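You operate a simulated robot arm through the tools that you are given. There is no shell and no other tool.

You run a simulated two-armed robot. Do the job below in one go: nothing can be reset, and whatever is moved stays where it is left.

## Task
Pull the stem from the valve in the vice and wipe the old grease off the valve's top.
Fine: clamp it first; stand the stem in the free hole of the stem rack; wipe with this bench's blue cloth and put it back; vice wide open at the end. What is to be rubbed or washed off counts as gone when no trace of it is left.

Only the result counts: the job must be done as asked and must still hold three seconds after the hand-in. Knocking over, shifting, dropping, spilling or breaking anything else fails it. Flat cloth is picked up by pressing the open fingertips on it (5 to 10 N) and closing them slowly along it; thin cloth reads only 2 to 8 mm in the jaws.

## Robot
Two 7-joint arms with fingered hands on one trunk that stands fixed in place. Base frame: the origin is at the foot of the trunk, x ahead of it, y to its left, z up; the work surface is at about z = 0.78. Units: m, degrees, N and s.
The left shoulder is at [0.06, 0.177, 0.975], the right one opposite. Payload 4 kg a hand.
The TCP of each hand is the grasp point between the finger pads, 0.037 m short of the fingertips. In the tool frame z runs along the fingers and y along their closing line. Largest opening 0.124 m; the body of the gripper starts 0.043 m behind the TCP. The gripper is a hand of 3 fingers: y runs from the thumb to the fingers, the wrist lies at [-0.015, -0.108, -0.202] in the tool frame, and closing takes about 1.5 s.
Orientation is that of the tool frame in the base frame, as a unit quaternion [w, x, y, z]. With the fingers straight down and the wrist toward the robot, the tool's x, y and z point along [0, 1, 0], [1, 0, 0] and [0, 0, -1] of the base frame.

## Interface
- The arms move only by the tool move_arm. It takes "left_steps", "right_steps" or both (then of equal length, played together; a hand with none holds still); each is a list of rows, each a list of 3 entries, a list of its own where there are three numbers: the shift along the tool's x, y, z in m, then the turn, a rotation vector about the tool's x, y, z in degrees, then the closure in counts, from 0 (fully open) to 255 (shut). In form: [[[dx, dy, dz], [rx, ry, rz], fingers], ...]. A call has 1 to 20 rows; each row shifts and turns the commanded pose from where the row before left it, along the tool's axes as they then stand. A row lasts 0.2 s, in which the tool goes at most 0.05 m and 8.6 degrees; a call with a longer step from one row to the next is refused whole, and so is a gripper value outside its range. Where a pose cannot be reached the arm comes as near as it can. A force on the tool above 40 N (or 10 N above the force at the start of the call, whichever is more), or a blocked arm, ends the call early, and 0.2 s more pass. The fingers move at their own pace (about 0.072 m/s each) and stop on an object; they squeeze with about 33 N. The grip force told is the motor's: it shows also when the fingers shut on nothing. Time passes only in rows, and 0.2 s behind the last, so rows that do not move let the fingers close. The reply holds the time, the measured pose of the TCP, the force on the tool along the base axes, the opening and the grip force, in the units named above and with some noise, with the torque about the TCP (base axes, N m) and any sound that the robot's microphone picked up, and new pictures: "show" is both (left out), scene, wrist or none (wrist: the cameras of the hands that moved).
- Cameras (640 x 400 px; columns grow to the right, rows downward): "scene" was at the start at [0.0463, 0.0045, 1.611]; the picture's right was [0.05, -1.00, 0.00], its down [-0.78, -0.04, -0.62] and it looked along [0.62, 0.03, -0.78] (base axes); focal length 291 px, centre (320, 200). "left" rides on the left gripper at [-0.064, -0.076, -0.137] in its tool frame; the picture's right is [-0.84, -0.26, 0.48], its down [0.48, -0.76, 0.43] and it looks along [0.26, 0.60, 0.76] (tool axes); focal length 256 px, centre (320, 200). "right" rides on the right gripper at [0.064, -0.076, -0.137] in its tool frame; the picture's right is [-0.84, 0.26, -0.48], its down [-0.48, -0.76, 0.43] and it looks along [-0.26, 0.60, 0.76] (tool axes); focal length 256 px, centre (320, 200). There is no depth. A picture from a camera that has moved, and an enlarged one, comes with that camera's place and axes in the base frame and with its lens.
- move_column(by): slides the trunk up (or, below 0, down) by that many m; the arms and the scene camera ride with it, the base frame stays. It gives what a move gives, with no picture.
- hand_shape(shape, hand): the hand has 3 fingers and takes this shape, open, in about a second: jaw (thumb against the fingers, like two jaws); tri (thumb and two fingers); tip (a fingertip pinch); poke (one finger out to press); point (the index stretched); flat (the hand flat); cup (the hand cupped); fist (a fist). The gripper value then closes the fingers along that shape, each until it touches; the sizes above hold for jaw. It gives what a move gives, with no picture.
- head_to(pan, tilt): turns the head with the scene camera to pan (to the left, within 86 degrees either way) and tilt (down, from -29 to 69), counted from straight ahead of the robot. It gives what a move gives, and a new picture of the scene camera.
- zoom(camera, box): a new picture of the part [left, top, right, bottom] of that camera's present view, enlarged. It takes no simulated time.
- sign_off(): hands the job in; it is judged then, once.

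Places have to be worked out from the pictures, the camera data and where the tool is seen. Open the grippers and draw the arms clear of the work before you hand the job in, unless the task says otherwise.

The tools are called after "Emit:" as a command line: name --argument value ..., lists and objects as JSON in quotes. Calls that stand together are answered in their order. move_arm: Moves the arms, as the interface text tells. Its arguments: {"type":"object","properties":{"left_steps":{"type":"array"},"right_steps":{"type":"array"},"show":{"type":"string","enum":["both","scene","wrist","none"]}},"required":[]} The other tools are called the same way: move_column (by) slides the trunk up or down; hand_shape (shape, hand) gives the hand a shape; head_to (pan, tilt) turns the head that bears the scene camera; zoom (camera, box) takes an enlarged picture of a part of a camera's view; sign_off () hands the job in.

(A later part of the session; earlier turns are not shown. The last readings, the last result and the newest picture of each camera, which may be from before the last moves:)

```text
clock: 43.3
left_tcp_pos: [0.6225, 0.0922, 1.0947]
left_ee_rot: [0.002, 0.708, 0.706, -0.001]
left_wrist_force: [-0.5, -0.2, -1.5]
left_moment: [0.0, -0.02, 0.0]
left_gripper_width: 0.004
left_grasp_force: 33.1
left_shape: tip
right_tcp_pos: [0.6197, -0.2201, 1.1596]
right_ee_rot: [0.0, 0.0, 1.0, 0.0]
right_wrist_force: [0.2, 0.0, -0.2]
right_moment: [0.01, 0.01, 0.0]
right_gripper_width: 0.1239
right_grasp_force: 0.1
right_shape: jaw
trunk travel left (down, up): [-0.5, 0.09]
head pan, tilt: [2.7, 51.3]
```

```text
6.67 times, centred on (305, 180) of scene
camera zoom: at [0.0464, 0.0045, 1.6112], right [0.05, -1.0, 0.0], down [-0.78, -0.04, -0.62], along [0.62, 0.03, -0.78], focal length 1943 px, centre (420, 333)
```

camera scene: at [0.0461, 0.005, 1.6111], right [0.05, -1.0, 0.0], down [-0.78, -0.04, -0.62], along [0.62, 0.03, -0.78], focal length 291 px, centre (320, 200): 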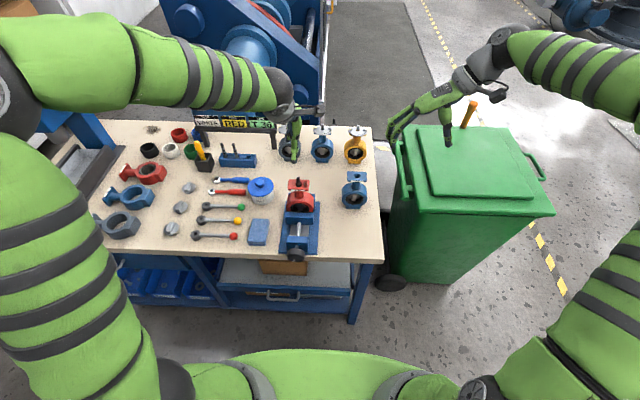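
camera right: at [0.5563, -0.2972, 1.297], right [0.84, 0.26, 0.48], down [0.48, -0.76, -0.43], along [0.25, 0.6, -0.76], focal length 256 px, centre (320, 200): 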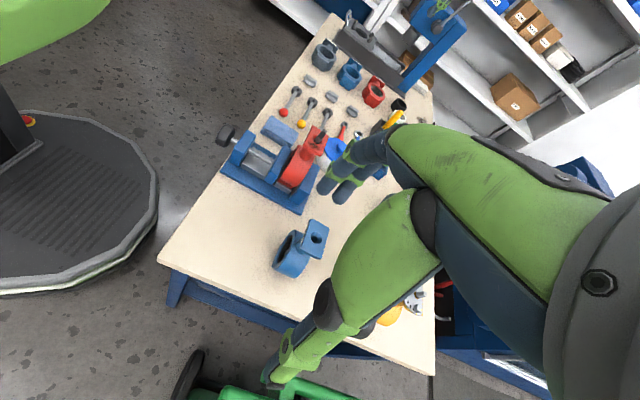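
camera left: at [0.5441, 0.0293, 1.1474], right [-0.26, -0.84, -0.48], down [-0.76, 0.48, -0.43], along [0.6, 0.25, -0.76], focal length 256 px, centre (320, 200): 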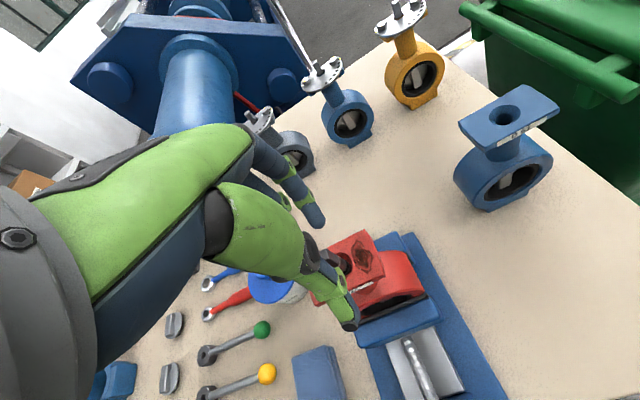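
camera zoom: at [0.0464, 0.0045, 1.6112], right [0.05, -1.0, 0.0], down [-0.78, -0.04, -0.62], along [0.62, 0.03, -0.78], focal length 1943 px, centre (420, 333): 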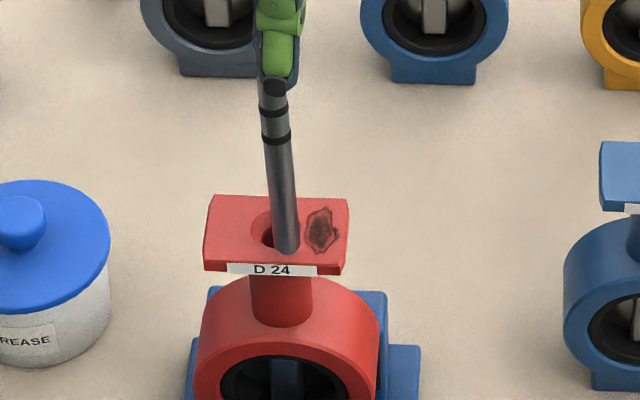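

The stem is out, hanging in the pinch with its lower end tilted about 12° toward the robot. I lift it clear and measure the tilt more carefully before moving to the rack.

Emit:
move_arm --left_steps '[[[0, 0, -0.02], [0, 0, 0], 255], [[0, 0, -0.02], [0, 0, 0], 255], [[0, 0, -0.02], [0, 0, 0], 255], [[0, 0, 0], [0, 0, 0], 255]]' --show "both"

Emit:
zoom --camera "right" --box '[280, 60, 370, 150]'

Emit:
zoom --camera "scene" --box '[270, 120, 330, 190]'

Emit:
zoom --camera "left" --box '[260, 180, 420, 340]'

```text
clock: 44.3
left_tcp_pos: [0.6211, 0.0929, 1.1531]
left_ee_rot: [0.0, 0.707, 0.707, 0.0]
left_wrist_force: [-0.4, -0.4, -1.0]
left_moment: [0.01, -0.01, 0.0]
left_gripper_width: 0.0039
left_grasp_force: 32.8
left_shape: tip
right_tcp_pos: [0.6198, -0.2195, 1.1596]
right_ee_rot: [0.0, 0.0, 1.0, 0.0]
right_wrist_force: [0.7, -0.6, -0.2]
right_moment: [0.01, -0.02, 0.02]
right_gripper_width: 0.124
right_grasp_force: 0.1
right_shape: jaw
trunk travel left (down, up): [-0.5, 0.09]
head pan, tilt: [2.7, 51.3]
camera scene: at [0.0465, 0.0044, 1.611], right [0.05, -1.0, 0.0], down [-0.78, -0.04, -0.62], along [0.62, 0.03, -0.78], focal length 291 px, centre (320, 200)
camera left: at [0.5443, 0.0284, 1.289], right [-0.26, -0.84, -0.48], down [-0.76, 0.48, -0.43], along [0.6, 0.26, -0.76], focal length 256 px, centre (320, 200)
```

scene: 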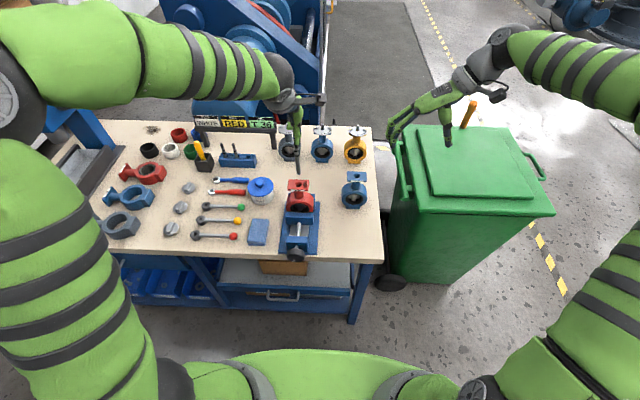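
left: 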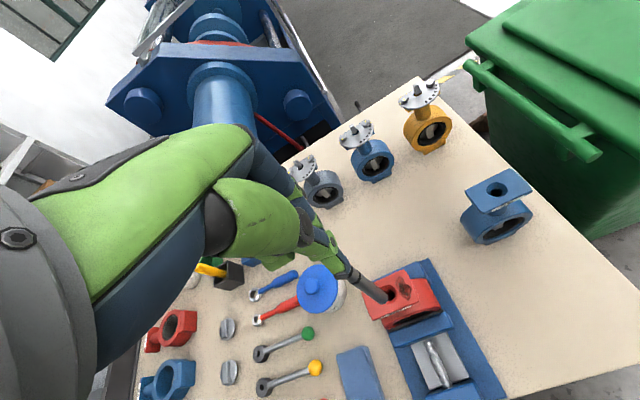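

```text
4.44 times, centred on (325, 105) of right
camera zoom: at [0.5565, -0.2972, 1.2966], right [0.84, 0.26, 0.48], down [0.48, -0.76, -0.43], along [0.26, 0.6, -0.76], focal length 1138 px, centre (298, 622)
```

zoom: 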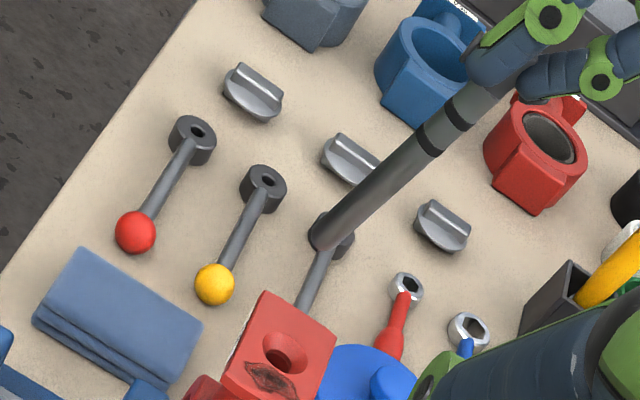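

```text
5.71 times, centred on (300, 155) of scene
camera zoom: at [0.0465, 0.0044, 1.611], right [0.05, -1.0, 0.0], down [-0.78, -0.04, -0.62], along [0.62, 0.03, -0.78], focal length 1665 px, centre (434, 457)
```

zoom: 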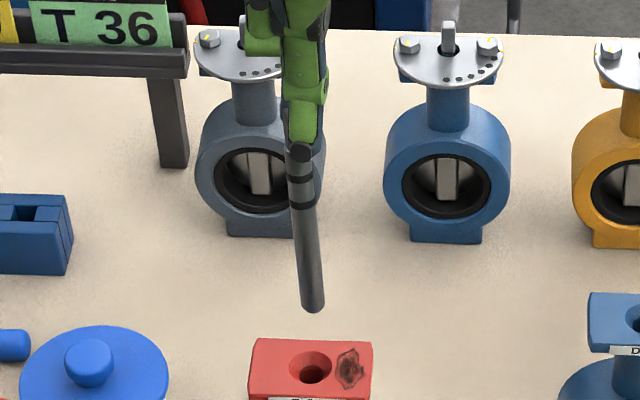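

```text
2.50 times, centred on (340, 260) of left
camera zoom: at [0.5443, 0.0284, 1.289], right [-0.26, -0.84, -0.48], down [-0.76, 0.48, -0.43], along [0.6, 0.26, -0.76], focal length 640 px, centre (270, 50)
```

zoom: 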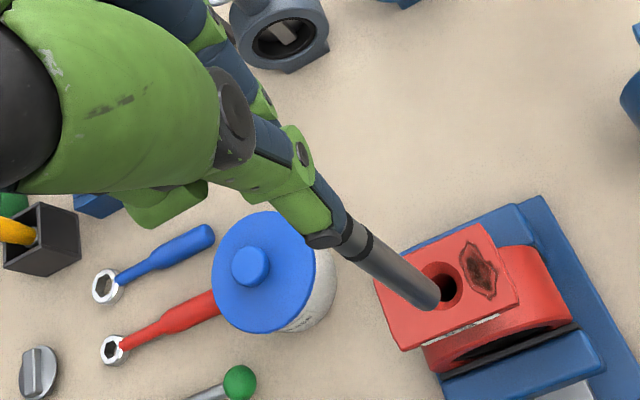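

The stem's lower end sits about (−14, −3) mm off the TCP, a tilt of roughly 7.5°. I tilt the hand to bring it vertical and carry it high over to the rack.

Emit:
move_arm --left_steps '[[[0, 0, 0], [-7.5, 0, 0], 255], [[0.029, 0.0317, 0.0042], [0, 0, 0], 255], [[0.029, 0.0317, 0.0042], [0, 0, 0], 255], [[0.029, 0.0317, 0.0042], [0, 0, 0], 255], [[0.029, 0.0317, 0.0042], [0, 0, 0], 255], [[0.029, 0.0317, 0.0042], [0, 0, 0], 255], [[0.029, 0.0317, 0.0042], [0, 0, 0], 255], [[0.029, 0.0317, 0.0042], [0, 0, 0], 255], [[0.029, 0.0317, 0.0042], [0, 0, 0], 255], [[0, 0, 0], [0, 0, 0], 255]]' --show "both"

Emit:
zoom --camera "scene" --box '[200, 90, 290, 180]'

Emit:
zoom --camera "left" --box '[260, 180, 420, 340]'

```text
clock: 46.5
left_tcp_pos: [0.8793, 0.3232, 1.1526]
left_ee_rot: [0.046, 0.705, 0.706, 0.046]
left_wrist_force: [0.2, 0.0, -1.1]
left_moment: [0.02, 0.0, 0.03]
left_gripper_width: 0.0036
left_grasp_force: 32.8
left_shape: tip
right_tcp_pos: [0.6202, -0.2209, 1.1588]
right_ee_rot: [0.0, 0.0, 1.0, 0.0]
right_wrist_force: [0.7, 0.2, -0.4]
right_moment: [0.0, -0.05, 0.02]
right_gripper_width: 0.1239
right_grasp_force: 0.0
right_shape: jaw
trunk travel left (down, up): [-0.5, 0.09]
head pan, tilt: [2.7, 51.3]
camera scene: at [0.0458, 0.0043, 1.6111], right [0.05, -1.0, 0.0], down [-0.78, -0.04, -0.62], along [0.62, 0.03, -0.78], focal length 291 px, centre (320, 200)
camera left: at [0.7841, 0.2591, 1.2778], right [-0.19, -0.84, -0.51], down [-0.7, 0.48, -0.53], along [0.69, 0.25, -0.68], focal length 256 px, centre (320, 200)
```

scene: 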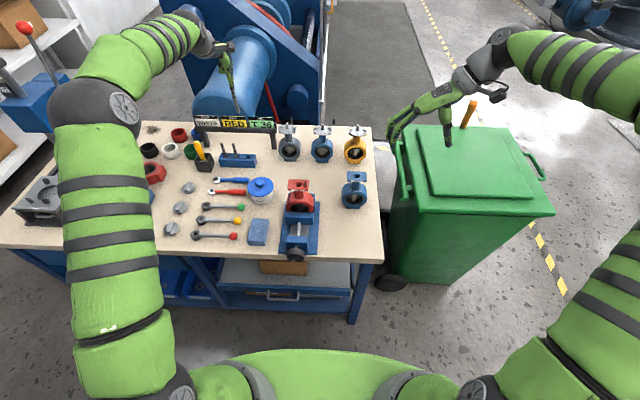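
left: 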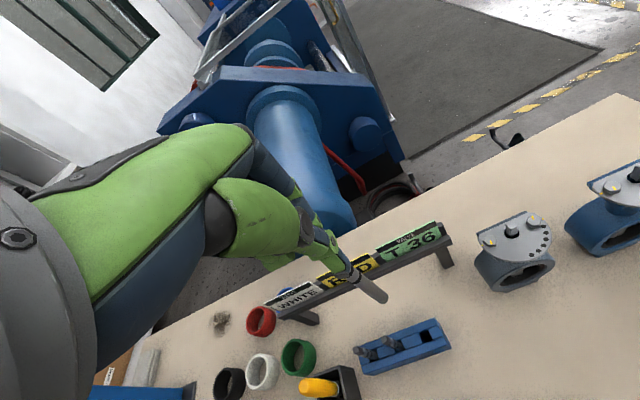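

```text
4.44 times, centred on (245, 135) of scene
camera zoom: at [0.0458, 0.0043, 1.6111], right [0.05, -1.0, 0.0], down [-0.78, -0.04, -0.62], along [0.62, 0.03, -0.78], focal length 1295 px, centre (653, 489)
```

zoom: 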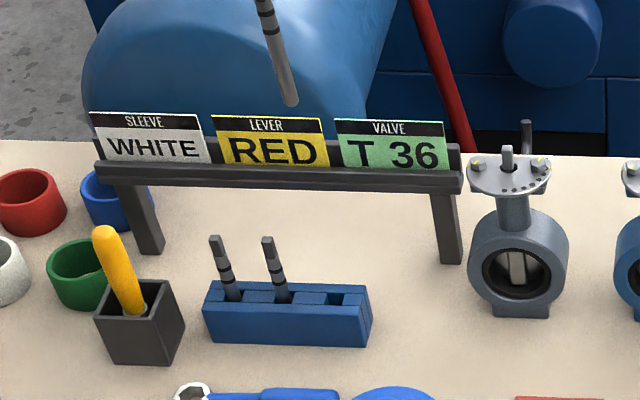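

```text
2.50 times, centred on (340, 260) of left
camera zoom: at [0.7841, 0.2591, 1.2778], right [-0.19, -0.84, -0.51], down [-0.7, 0.48, -0.53], along [0.69, 0.25, -0.68], focal length 640 px, centre (270, 50)
```

zoom: 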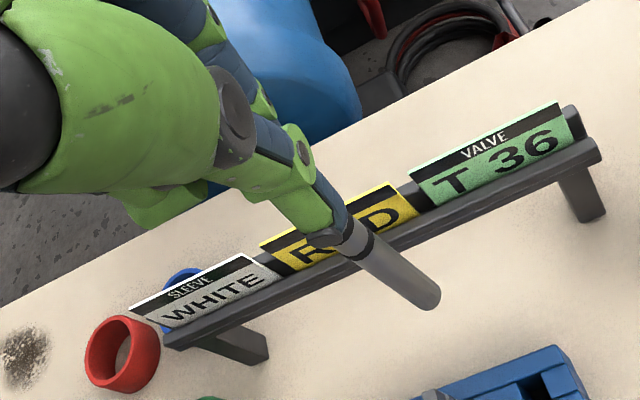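

The stem hangs above the rack area. I enlarge the rack in both cameras to pin down the free slot.

Emit:
zoom --camera "left" --box '[345, 300, 465, 390]'

Emit:
zoom --camera "scene" --box '[215, 135, 265, 175]'

Emit:
zoom --camera "scene" --box '[215, 85, 265, 125]'

```text
4.44 times, centred on (405, 345) of left
camera zoom: at [0.7841, 0.2591, 1.2778], right [-0.19, -0.84, -0.51], down [-0.7, 0.48, -0.53], along [0.69, 0.25, -0.68], focal length 1138 px, centre (-58, -444)
```

zoom: 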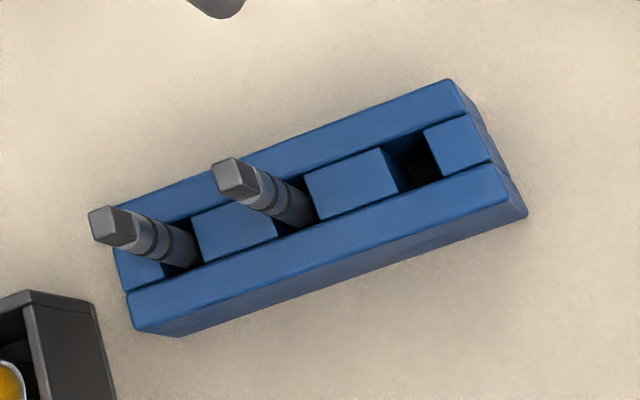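

```text
10.00 times, centred on (240, 155) of scene
camera zoom: at [0.0458, 0.0043, 1.6111], right [0.05, -1.0, 0.0], down [-0.78, -0.04, -0.62], along [0.62, 0.03, -0.78], focal length 2914 px, centre (1120, 650)
```

zoom: 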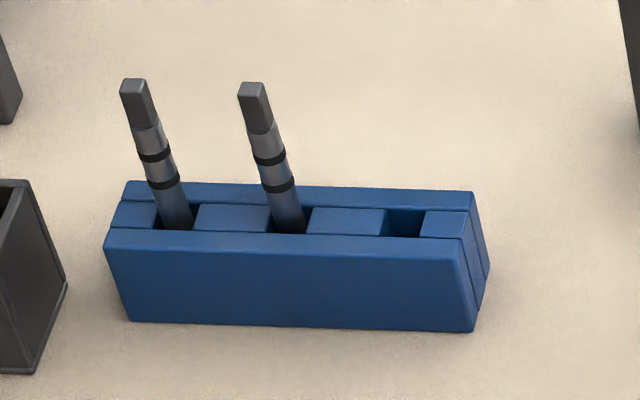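

```text
10.00 times, centred on (240, 105) of scene
camera zoom: at [0.0458, 0.0043, 1.6111], right [0.05, -1.0, 0.0], down [-0.78, -0.04, -0.62], along [0.62, 0.03, -0.78], focal length 2914 px, centre (1120, 1150)
```

zoom: 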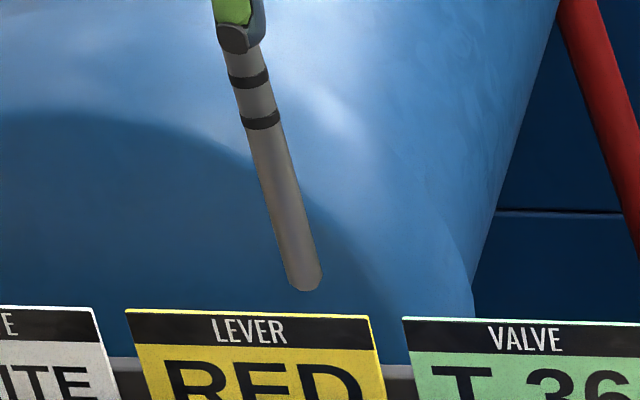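

Both cameras agree on the slot at about (0.878, 0.324, 0.825), and the stem now hangs vertical with its lower end at (0.880, 0.320, 1.025). I lower it to about 20 mm above the slot.

Emit:
move_arm --left_steps '[[[0.0008, -0.005, 0.0357], [0, 0, 0], 255], [[0.0008, -0.005, 0.0357], [0, 0, 0], 255], [[0.0008, -0.005, 0.0357], [0, 0, 0], 255], [[0.0008, -0.005, 0.0357], [0, 0, 0], 255], [[0.0008, -0.005, 0.0355], [0, 0, 0], 255], [[0, 0, 0], [0, 0, 0], 255]]' --show "none"

Emit:
zoom --camera "left" --box '[300, 230, 420, 330]'

Emit:
zoom --camera "scene" --box '[215, 130, 265, 170]'

```text
clock: 47.9
left_tcp_pos: [0.8748, 0.3287, 0.9719]
left_ee_rot: [0.046, 0.705, 0.706, 0.046]
left_wrist_force: [0.5, 0.4, -0.3]
left_moment: [-0.03, -0.01, -0.02]
left_gripper_width: 0.004
left_grasp_force: 33.4
left_shape: tip
right_tcp_pos: [0.6207, -0.2211, 1.1592]
right_ee_rot: [0.0, 0.0, 1.0, 0.0]
right_wrist_force: [0.4, 0.0, -1.1]
right_moment: [0.01, 0.03, -0.01]
right_gripper_width: 0.1239
right_grasp_force: 0.1
right_shape: jaw
trunk travel left (down, up): [-0.5, 0.09]
head pan, tilt: [2.7, 51.3]
```

```text
4.00 times, centred on (360, 280) of left
camera zoom: at [0.7804, 0.2647, 1.0984], right [-0.19, -0.84, -0.51], down [-0.7, 0.48, -0.53], along [0.69, 0.26, -0.68], focal length 1024 px, centre (160, -120)
```

zoom: 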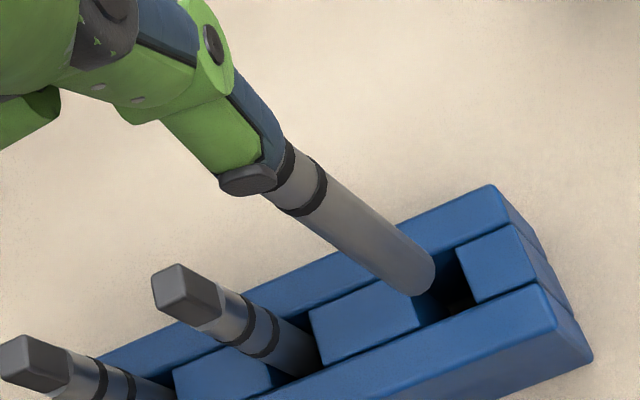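

```text
10.00 times, centred on (240, 150) of scene
camera zoom: at [0.0462, 0.0044, 1.6111], right [0.05, -1.0, 0.0], down [-0.78, -0.04, -0.62], along [0.62, 0.03, -0.78], focal length 2914 px, centre (1120, 700)
```

zoom: 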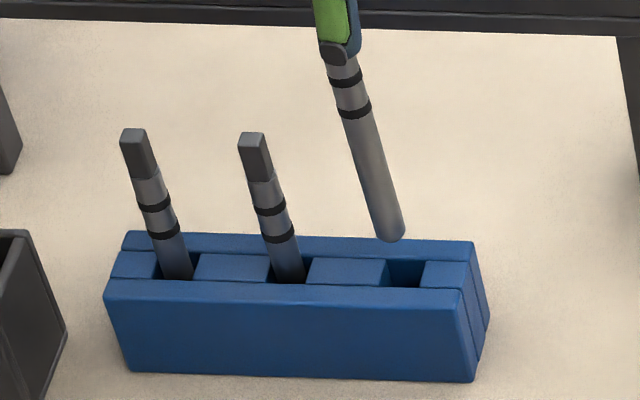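

The lower end is at about (0.874, 0.324, 0.849) against the slot at (0.877, 0.325). I correct by 3 mm and lower 20 mm to just at the slot mouth.

Emit:
move_arm --left_steps '[[[0.001, 0.003, 0.0004], [0, 0, 0], 255], [[0, -0.0014, 0.0109], [0, 0, 0], 255], [[0, 0, 0], [0, 0, 0], 255]]' --show "none"

Emit:
zoom --camera "left" --box '[340, 250, 420, 320]'

Emit:
zoom --camera "scene" --box '[235, 140, 270, 170]'

```text
clock: 48.7
left_tcp_pos: [0.8772, 0.3285, 0.9622]
left_ee_rot: [0.046, 0.705, 0.706, 0.047]
left_wrist_force: [-0.1, -0.2, -0.4]
left_moment: [-0.01, 0.0, 0.01]
left_gripper_width: 0.0036
left_grasp_force: 32.8
left_shape: tip
right_tcp_pos: [0.6202, -0.2207, 1.1596]
right_ee_rot: [0.001, 0.0, 1.0, 0.001]
right_wrist_force: [-0.5, 0.5, 0.1]
right_moment: [0.02, -0.02, 0.02]
right_gripper_width: 0.1237
right_grasp_force: 0.1
right_shape: jaw
trunk travel left (down, up): [-0.5, 0.09]
head pan, tilt: [2.7, 51.3]
```

```text
5.71 times, centred on (380, 285) of left
camera zoom: at [0.7842, 0.2647, 1.0868], right [-0.19, -0.84, -0.51], down [-0.7, 0.48, -0.53], along [0.69, 0.26, -0.68], focal length 1463 px, centre (-23, -286)
```

zoom: 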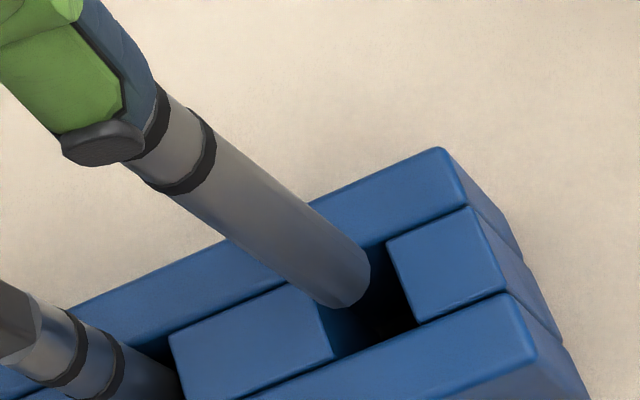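

```text
13.33 times, centred on (252, 155) of scene
camera zoom: at [0.0464, 0.0045, 1.611], right [0.05, -1.0, 0.0], down [-0.78, -0.04, -0.62], along [0.62, 0.03, -0.78], focal length 3885 px, centre (1220, 800)
```

zoom: 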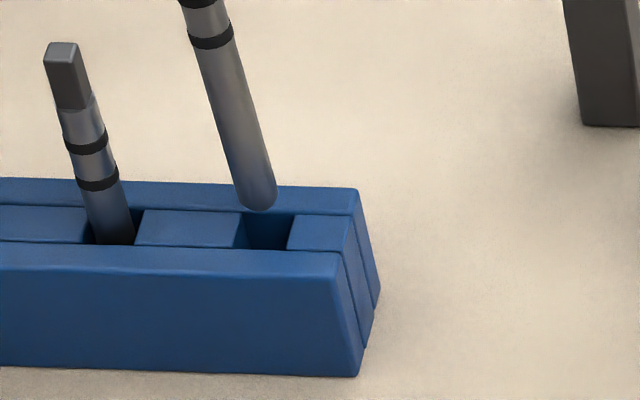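

Refined: slot at (0.8775, 0.3247, 0.823), stem end at (0.876, 0.3224, 0.840), clearance about 2 mm. I correct sideways and lower into the slot.

Emit:
move_arm --left_steps '[[[0.0023, 0.0015, 0.0002], [0, 0, 0], 255], [[0, -0.0013, 0.0099], [0, 0, 0], 255], [[0, -0.0013, 0.0099], [0, 0, 0], 255], [[0, -0.0006, 0.005], [0, 0, 0], 255], [[0, 0, 0], [0, 0, 0], 255]]' --show "none"

Emit:
zoom --camera "left" --box '[340, 250, 420, 320]'

Emit:
zoom --camera "scene" --box '[235, 140, 270, 170]'

```text
clock: 49.9
left_tcp_pos: [0.8802, 0.3323, 0.937]
left_ee_rot: [0.046, 0.706, 0.705, 0.046]
left_wrist_force: [-0.4, -0.5, -1.5]
left_moment: [-0.03, 0.09, 0.01]
left_gripper_width: 0.0038
left_grasp_force: 33.1
left_shape: tip
right_tcp_pos: [0.6202, -0.2196, 1.159]
right_ee_rot: [0.0, 0.0, 1.0, 0.0]
right_wrist_force: [-0.1, -0.1, -0.3]
right_moment: [0.0, 0.02, 0.01]
right_gripper_width: 0.1239
right_grasp_force: 0.0
right_shape: jaw
trunk travel left (down, up): [-0.5, 0.09]
head pan, tilt: [2.7, 51.3]
```

```text
5.71 times, centred on (380, 285) of left
camera zoom: at [0.7858, 0.267, 1.0617], right [-0.19, -0.84, -0.51], down [-0.7, 0.48, -0.53], along [0.69, 0.26, -0.68], focal length 1463 px, centre (-23, -286)
```

zoom: 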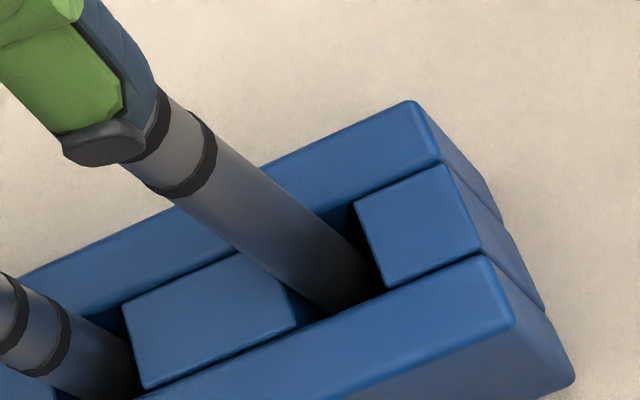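

```text
13.33 times, centred on (252, 155) of scene
camera zoom: at [0.0464, 0.0045, 1.611], right [0.05, -1.0, 0.0], down [-0.78, -0.04, -0.62], along [0.62, 0.03, -0.78], focal length 3885 px, centre (1220, 800)
```

zoom: 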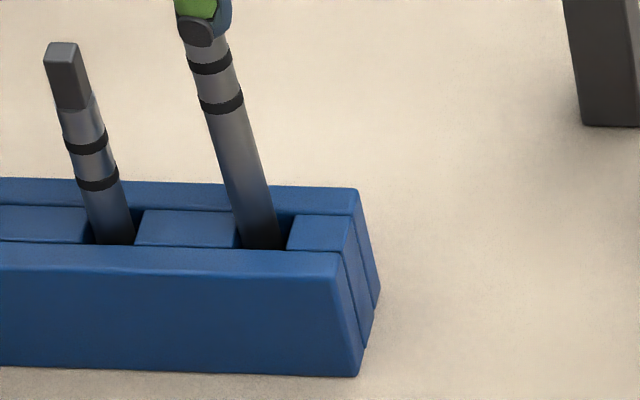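

The stem is in the slot with almost no side load. I lower on in small steps until it stands on the bottom.

Emit:
move_arm --left_steps '[[[0, -0.0008, 0.006], [0, 0, 0], 255], [[0, -0.0008, 0.006], [0, 0, 0], 255], [[0, -0.0008, 0.006], [0, 0, 0], 255], [[0, 0, 0], [0, 0, 0], 255]]' --show "none"

Emit:
zoom --camera "scene" --box '[235, 140, 270, 170]'

```text
clock: 50.9
left_tcp_pos: [0.8796, 0.3321, 0.9186]
left_ee_rot: [0.046, 0.705, 0.706, 0.046]
left_wrist_force: [-0.5, -0.7, -1.2]
left_moment: [-0.04, 0.1, 0.0]
left_gripper_width: 0.0037
left_grasp_force: 33.5
left_shape: tip
right_tcp_pos: [0.6201, -0.2203, 1.1602]
right_ee_rot: [0.001, 0.001, 1.0, 0.0]
right_wrist_force: [-0.3, 0.0, 0.0]
right_moment: [0.04, -0.03, 0.02]
right_gripper_width: 0.1236
right_grasp_force: 0.1
right_shape: jaw
trunk travel left (down, up): [-0.5, 0.09]
head pan, tilt: [2.7, 51.3]
```

```text
13.33 times, centred on (252, 155) of scene
camera zoom: at [0.0464, 0.0045, 1.611], right [0.05, -1.0, 0.0], down [-0.78, -0.04, -0.62], along [0.62, 0.03, -0.78], focal length 3885 px, centre (1220, 800)
```

zoom: 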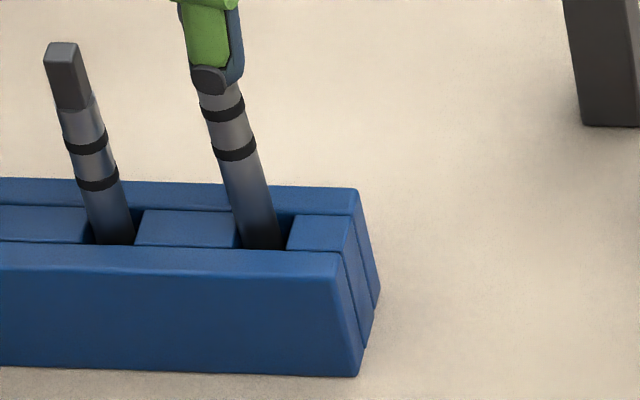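

About 14 mm remain judging by the rings of the neighbouring stems. I continue in smaller steps.

Emit:
move_arm --left_steps '[[[0, -0.0007, 0.005], [0, 0, 0], 255], [[0, -0.0006, 0.004], [0, 0, 0], 255], [[0, -0.0004, 0.003], [0, 0, 0], 255], [[0, 0, 0], [0, 0, 0], 255]]' --show "none"

Emit:
zoom --camera "scene" --box '[235, 140, 270, 170]'

```text
clock: 51.9
left_tcp_pos: [0.8787, 0.3305, 0.9089]
left_ee_rot: [0.047, 0.706, 0.705, 0.047]
left_wrist_force: [-1.4, 0.1, 11.0]
left_moment: [-0.05, 0.06, -0.03]
left_gripper_width: 0.0035
left_grasp_force: 33.5
left_shape: tip
right_tcp_pos: [0.6201, -0.2209, 1.1602]
right_ee_rot: [0.0, 0.0, 1.0, 0.0]
right_wrist_force: [0.3, 0.0, 0.4]
right_moment: [0.02, 0.0, 0.03]
right_gripper_width: 0.1237
right_grasp_force: 0.0
right_shape: jaw
trunk travel left (down, up): [-0.5, 0.09]
head pan, tilt: [2.7, 51.3]
```

```text
13.33 times, centred on (252, 155) of scene
camera zoom: at [0.045, 0.004, 1.6112], right [0.05, -1.0, 0.0], down [-0.78, -0.04, -0.63], along [0.62, 0.03, -0.78], focal length 3885 px, centre (1220, 800)
```

zoom: 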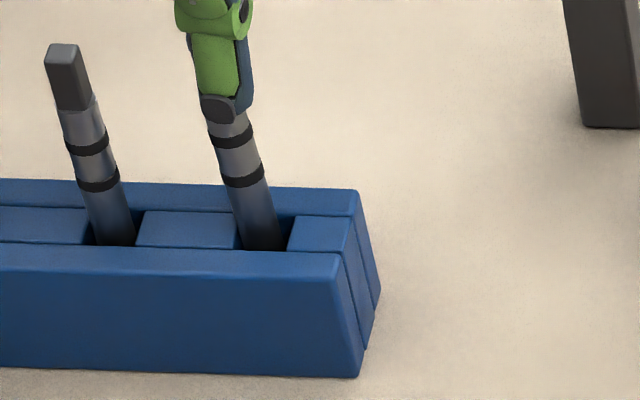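

It has bottomed out (11 N upward) with its rings level with the neighbour's. I release and lift straight up.

Emit:
move_arm --left_steps '[[[0, 0.0003, -0.002], [0, 0, 0], 255], [[0, 0, 0], [0, 0, 0], 200], [[0, 0, 0], [0, 0, 0], 150], [[0, 0, 0], [0, 0, 0], 130], [[0, 0, 0], [0, 0, 0], 130], [[0, 0.0026, -0.0198], [0, 0, 0], 130], [[0, 0.0039, -0.0297], [0, 0, 0], 130], [[0, 0.0052, -0.0396], [0, 0, 0], 130], [[0, 0.0052, -0.0396], [0, 0, 0], 130], [[0, 0.0052, -0.0396], [0, 0, 0], 130]]' --show "both"

Emit:
zoom --camera "scene" --box '[215, 135, 265, 175]'

```text
clock: 54.1
left_tcp_pos: [0.878, 0.3302, 1.0799]
left_ee_rot: [0.046, 0.706, 0.706, 0.046]
left_wrist_force: [0.1, 0.4, 0.1]
left_moment: [0.02, -0.03, 0.02]
left_gripper_width: 0.0599
left_grasp_force: 0.1
left_shape: tip
right_tcp_pos: [0.6208, -0.2205, 1.1595]
right_ee_rot: [0.001, 0.0, 1.0, 0.0]
right_wrist_force: [0.0, -0.5, -0.1]
right_moment: [0.01, 0.03, -0.03]
right_gripper_width: 0.124
right_grasp_force: 0.0
right_shape: jaw
trunk travel left (down, up): [-0.5, 0.09]
head pan, tilt: [2.7, 51.3]
camera scene: at [0.0459, 0.0044, 1.611], right [0.05, -1.0, 0.0], down [-0.78, -0.04, -0.62], along [0.62, 0.03, -0.78], focal length 291 px, centre (320, 200)
camera left: at [0.7842, 0.2662, 1.2039], right [-0.19, -0.84, -0.51], down [-0.7, 0.48, -0.53], along [0.69, 0.26, -0.68], focal length 256 px, centre (320, 200)
```

scene: 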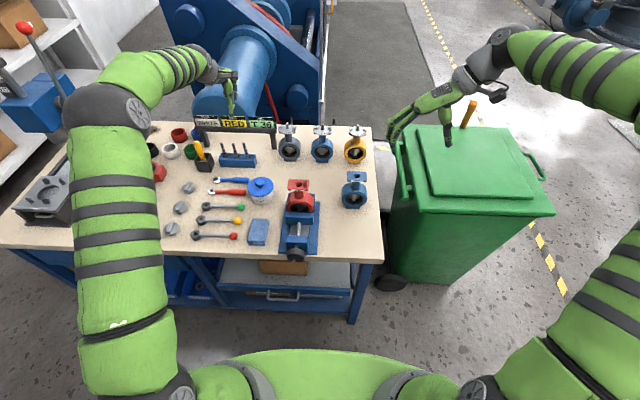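
left: 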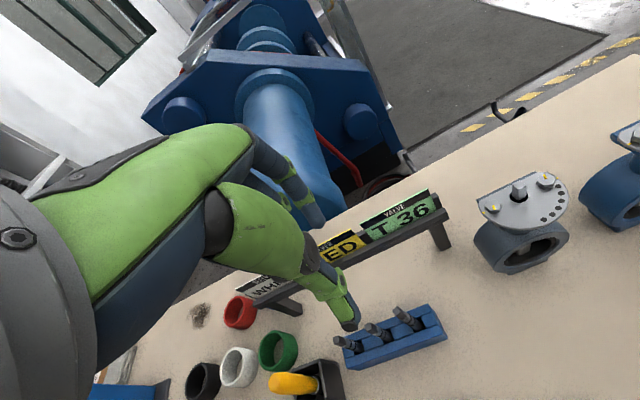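

```text
10.00 times, centred on (240, 155) of scene
camera zoom: at [0.0459, 0.0044, 1.611], right [0.05, -1.0, 0.0], down [-0.78, -0.04, -0.62], along [0.62, 0.03, -0.78], focal length 2914 px, centre (1120, 650)
```

zoom: 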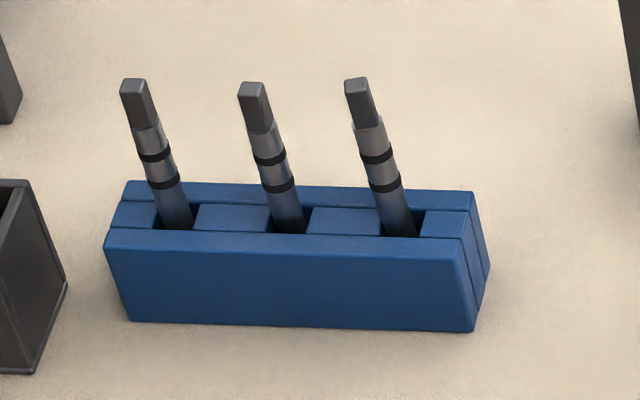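

The stem stands in the third slot like its neighbours. Next comes the blue cloth, about 94 × 56 mm, centred near (0.557, 0.231): I set the left hand to jaw and bring it above.

Emit:
hand_shape --hand "left" --shape "jaw"

Emit:
move_arm --left_steps '[[[0, 0, 0], [7.5, 0, 0], 100], [[-0.0124, -0.0401, 0], [0, 0, 0], 100], [[-0.0124, -0.0401, 0], [0, 0, 0], 100], [[-0.0124, -0.0401, 0], [0, 0, 0], 100], [[-0.0124, -0.0401, 0], [0, 0, 0], 100], [[-0.0124, -0.0401, 0], [0, 0, 0], 100], [[-0.0124, -0.0401, 0], [0, 0, 0], 100], [[-0.0124, -0.0401, 0], [0, 0, 0], 100], [[-0.0124, -0.0401, 0], [0, 0, 0], 100], [[0, 0, 0.043], [0, 0, 0], 100], [[0, 0, 0.043], [0, 0, 0], 100], [[0, 0, 0.043], [0, 0, 0], 100], [[0, 0, 0], [0, 0, 0], 100]]' --show "both"

Emit:
zoom --camera "left" --box '[260, 160, 460, 360]'

Emit:
zoom --camera "scene" --box '[230, 190, 290, 250]'

Emit:
zoom --camera "right" --box '[230, 90, 330, 190]'

```text
clock: 55.0
left_tcp_pos: [0.8799, 0.33, 1.0777]
left_ee_rot: [0.047, 0.706, 0.705, 0.046]
left_wrist_force: [0.6, 0.3, 0.3]
left_moment: [0.01, -0.03, 0.01]
left_gripper_width: 0.1238
left_grasp_force: 0.1
left_shape: jaw
right_tcp_pos: [0.62, -0.2207, 1.1587]
right_ee_rot: [0.0, 0.0, 1.0, 0.001]
right_wrist_force: [0.1, 0.3, -0.5]
right_moment: [0.01, 0.01, -0.02]
right_gripper_width: 0.1236
right_grasp_force: 0.1
right_shape: jaw
trunk travel left (down, up): [-0.5, 0.09]
head pan, tilt: [2.7, 51.3]
```

```text
clock: 57.8
left_tcp_pos: [0.5576, 0.2308, 0.948]
left_ee_rot: [0.0, 0.707, 0.707, 0.0]
left_wrist_force: [0.6, -0.8, 0.0]
left_moment: [0.01, -0.02, -0.01]
left_gripper_width: 0.0759
left_grasp_force: 0.0
left_shape: jaw
right_tcp_pos: [0.6196, -0.2206, 1.1597]
right_ee_rot: [0.0, 0.0, 1.0, 0.0]
right_wrist_force: [0.6, -0.4, 0.4]
right_moment: [0.02, 0.01, 0.01]
right_gripper_width: 0.1239
right_grasp_force: 0.1
right_shape: jaw
trunk travel left (down, up): [-0.5, 0.09]
head pan, tilt: [2.7, 51.3]
camera scene: at [0.0458, 0.0044, 1.6111], right [0.05, -1.0, 0.0], down [-0.78, -0.04, -0.62], along [0.62, 0.03, -0.78], focal length 291 px, centre (320, 200)
camera left: at [0.4802, 0.167, 1.0838], right [-0.26, -0.84, -0.48], down [-0.76, 0.48, -0.43], along [0.6, 0.26, -0.76], focal length 256 px, centre (320, 200)
```

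scene: 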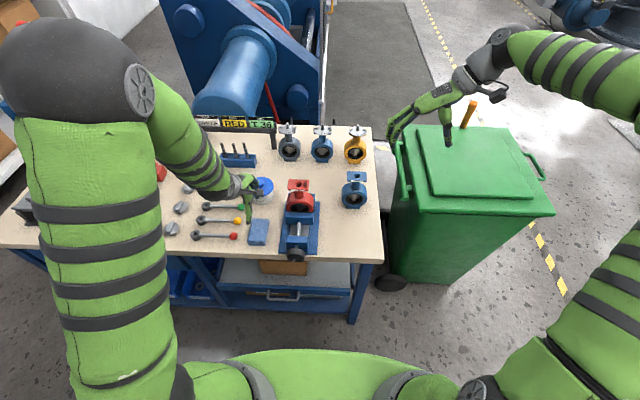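
left: 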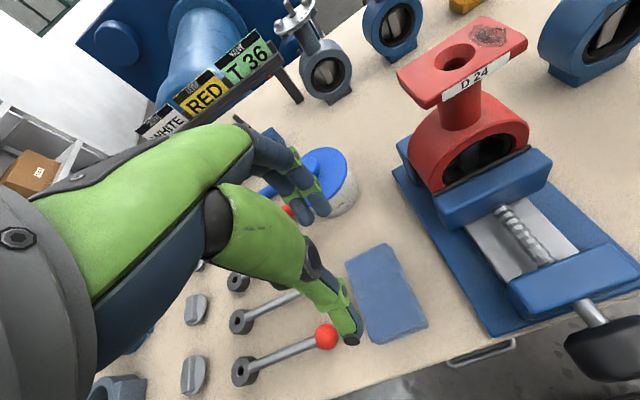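

```text
2.00 times, centred on (360, 260) of left
camera zoom: at [0.4802, 0.167, 1.0838], right [-0.26, -0.84, -0.48], down [-0.76, 0.48, -0.43], along [0.6, 0.26, -0.76], focal length 512 px, centre (240, 80)
```

zoom: 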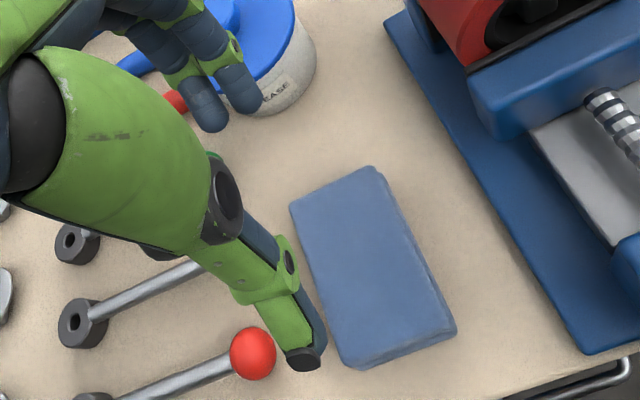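

```text
6.67 times, centred on (260, 220) of scene
camera zoom: at [0.0458, 0.0044, 1.6111], right [0.05, -1.0, 0.0], down [-0.78, -0.04, -0.62], along [0.62, 0.03, -0.78], focal length 1943 px, centre (720, 67)
```

zoom: 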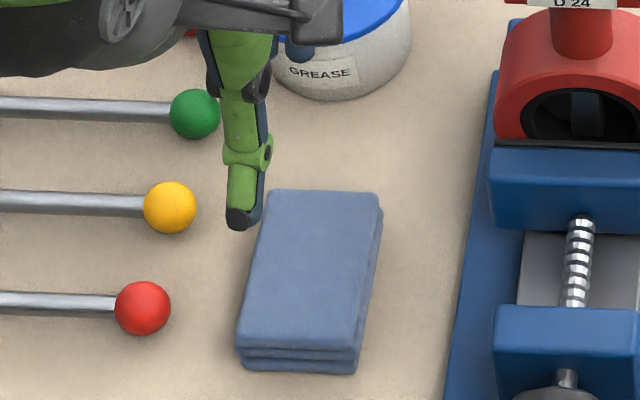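

```text
4.00 times, centred on (280, 140) of right
camera zoom: at [0.5559, -0.2971, 1.297], right [0.84, 0.26, 0.48], down [0.48, -0.76, -0.43], along [0.26, 0.6, -0.76], focal length 1024 px, centre (480, 440)
```

zoom: 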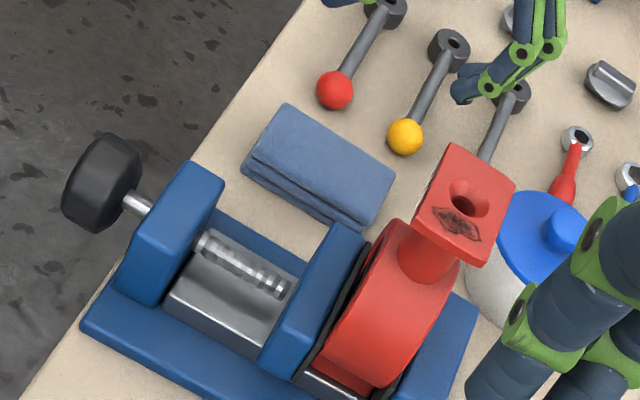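

The cloth's top centre is at about (0.555, 0.229, 0.80). I lower the half-open jaw over it, slowing down near contact.

Emit:
move_arm --left_steps '[[[-0.0015, -0.0025, 0.035], [0, 0, 0], 125], [[0, 0, 0.035], [0, 0, 0], 125], [[0, 0, 0.025], [0, 0, 0], 125], [[0, 0, 0.01], [0, 0, 0], 125], [[0, 0, 0], [0, 0, 0], 125]]' --show "wrist"

Emit:
zoom --camera "scene" --box '[230, 190, 290, 250]'

Emit:
zoom --camera "right" --box '[250, 90, 330, 170]'

```text
clock: 59.0
left_tcp_pos: [0.5571, 0.2302, 0.8454]
left_ee_rot: [0.001, 0.707, 0.707, 0.001]
left_wrist_force: [0.2, 1.3, 8.0]
left_moment: [-0.01, -0.12, 0.01]
left_gripper_width: 0.0636
left_grasp_force: 0.0
left_shape: jaw
right_tcp_pos: [0.6202, -0.2205, 1.1595]
right_ee_rot: [0.001, 0.0, 1.0, 0.0]
right_wrist_force: [-0.2, -0.1, -0.1]
right_moment: [0.0, -0.04, 0.01]
right_gripper_width: 0.124
right_grasp_force: 0.0
right_shape: jaw
trunk travel left (down, up): [-0.5, 0.09]
head pan, tilt: [2.7, 51.3]
camera left: at [0.4787, 0.1658, 0.9814], right [-0.26, -0.84, -0.48], down [-0.76, 0.48, -0.44], along [0.6, 0.26, -0.76], focal length 256 px, centre (320, 200)
```

left: 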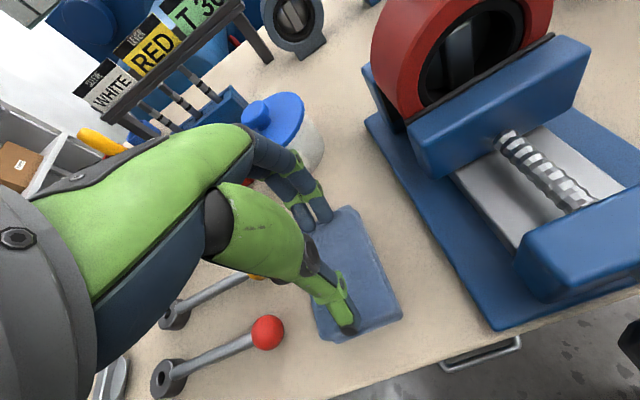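

```text
6.67 times, centred on (260, 220) of scene
camera zoom: at [0.0459, 0.0043, 1.6112], right [0.05, -1.0, 0.0], down [-0.78, -0.04, -0.62], along [0.62, 0.03, -0.78], focal length 1943 px, centre (720, 67)
```

zoom: 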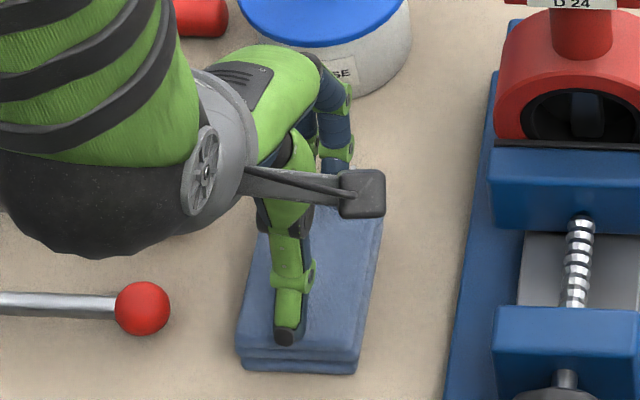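

```text
5.00 times, centred on (290, 130) of right
camera zoom: at [0.556, -0.2972, 1.297], right [0.84, 0.26, 0.48], down [0.48, -0.76, -0.43], along [0.26, 0.6, -0.76], focal length 1280 px, centre (470, 550)
```

zoom: 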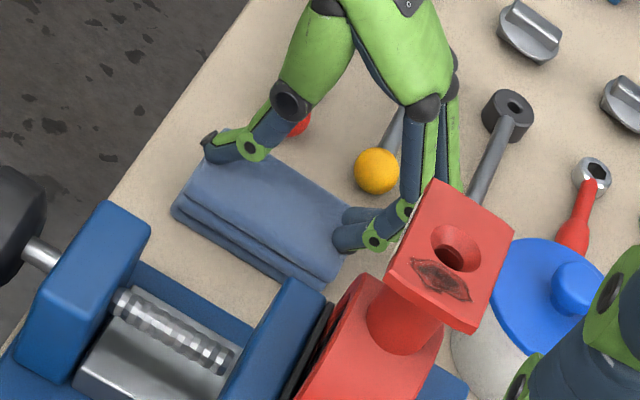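

The fingertips press on the cloth with 8 N. I close slowly along it.

Emit:
move_arm --left_steps '[[[0, 0, 0], [0, 0, 0], 135], [[0, 0, 0], [0, 0, 0], 145], [[0, 0, 0], [0, 0, 0], 155], [[0, 0, 0], [0, 0, 0], 165], [[0, 0, 0], [0, 0, 0], 175], [[0, 0, 0], [0, 0, 0], 185]]' --show "none"

Emit:
zoom --camera "right" --box '[250, 90, 330, 170]'

Emit:
zoom --camera "left" --box '[260, 160, 420, 360]'

```text
clock: 60.4
left_tcp_pos: [0.556, 0.2304, 0.8457]
left_ee_rot: [0.0, 0.707, 0.707, 0.002]
left_wrist_force: [3.4, -0.4, 12.5]
left_moment: [-0.1, -0.5, 0.07]
left_gripper_width: 0.0359
left_grasp_force: 0.0
left_shape: jaw
right_tcp_pos: [0.6202, -0.2199, 1.1612]
right_ee_rot: [0.0, 0.0, 1.0, 0.0]
right_wrist_force: [-0.4, 0.9, 0.3]
right_moment: [-0.01, -0.02, 0.01]
right_gripper_width: 0.1236
right_grasp_force: 0.1
right_shape: jaw
trunk travel left (down, up): [-0.5, 0.09]
head pan, tilt: [2.7, 51.3]
```

```text
5.00 times, centred on (290, 130) of right
camera zoom: at [0.5561, -0.2973, 1.2969], right [0.84, 0.26, 0.48], down [0.48, -0.76, -0.43], along [0.26, 0.6, -0.76], focal length 1280 px, centre (470, 550)
```

zoom: 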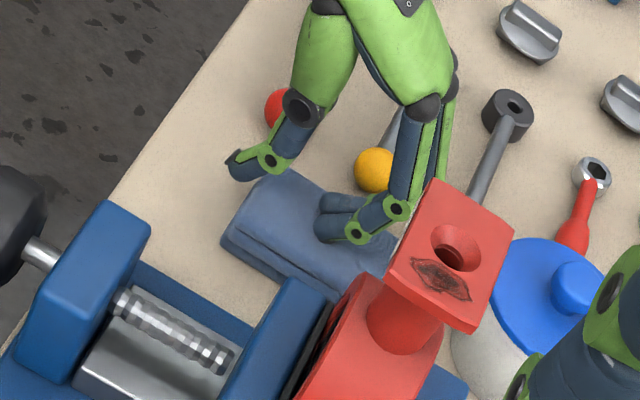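

```text
2.00 times, centred on (340, 260) of left
camera zoom: at [0.4788, 0.1657, 0.9815], right [-0.26, -0.84, -0.48], down [-0.76, 0.48, -0.44], along [0.6, 0.26, -0.76], focal length 512 px, centre (280, 80)
```

zoom: 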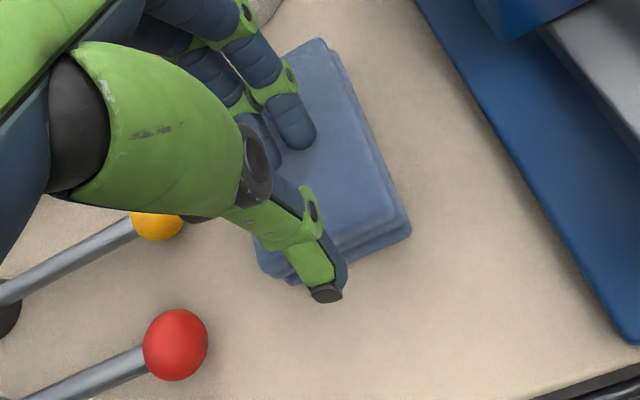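

The cloth slid ahead (+x) instead of bunching, and the thumb has come off its near edge. I open, lift and look at how it lies.

Emit:
move_arm --left_steps '[[[0, 0, -0.01], [0, 0, 0], 185], [[0, 0, -0.04], [0, 0, 0], 100], [[0, 0, -0.04], [0, 0, 0], 60], [[0, 0.02, -0.03], [0, 0, 0], 60], [[0, 0, 0], [0, 0, 0], 60]]' --show "none"

Emit:
zoom --camera "right" --box '[250, 90, 330, 170]'

Emit:
zoom --camera "left" --box '[260, 160, 460, 360]'

Emit:
zoom --camera "scene" --box '[230, 190, 290, 250]'

```text
clock: 61.6
left_tcp_pos: [0.5755, 0.2322, 0.9632]
left_ee_rot: [0.0, 0.707, 0.707, 0.001]
left_wrist_force: [0.2, 0.0, -0.3]
left_moment: [0.04, 0.0, -0.01]
left_gripper_width: 0.0949
left_grasp_force: 0.0
left_shape: jaw
right_tcp_pos: [0.6186, -0.221, 1.1603]
right_ee_rot: [0.0, 0.0, 1.0, 0.0]
right_wrist_force: [0.6, -0.7, 0.7]
right_moment: [-0.02, 0.02, 0.02]
right_gripper_width: 0.1238
right_grasp_force: 0.0
right_shape: jaw
trunk travel left (down, up): [-0.5, 0.09]
head pan, tilt: [2.7, 51.3]
```

```text
5.00 times, centred on (290, 130) of right
camera zoom: at [0.5564, -0.297, 1.2967], right [0.84, 0.26, 0.48], down [0.48, -0.76, -0.43], along [0.26, 0.6, -0.76], focal length 1280 px, centre (470, 550)
```

zoom: 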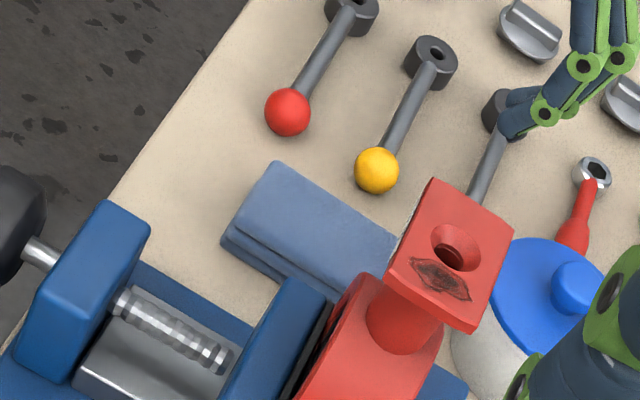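

```text
2.00 times, centred on (360, 260) of left
camera zoom: at [0.4987, 0.1676, 1.0992], right [-0.26, -0.84, -0.48], down [-0.76, 0.48, -0.43], along [0.6, 0.26, -0.76], focal length 512 px, centre (240, 80)
```

zoom: 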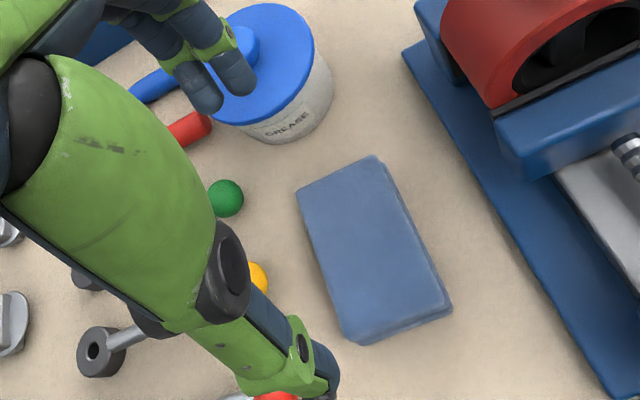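

```text
6.67 times, centred on (260, 220) of scene
camera zoom: at [0.0463, 0.0045, 1.611], right [0.05, -1.0, 0.0], down [-0.78, -0.04, -0.62], along [0.62, 0.03, -0.78], focal length 1943 px, centre (720, 67)
```

zoom: 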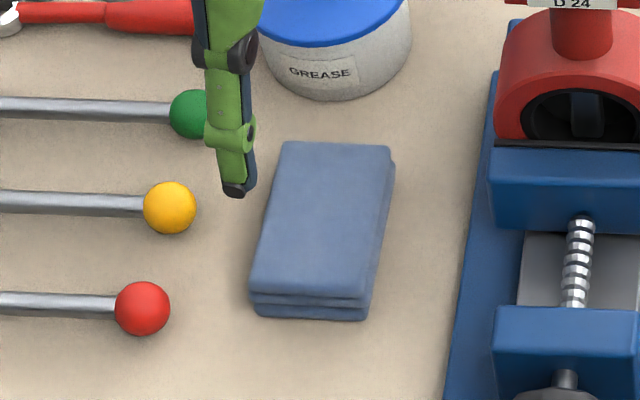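

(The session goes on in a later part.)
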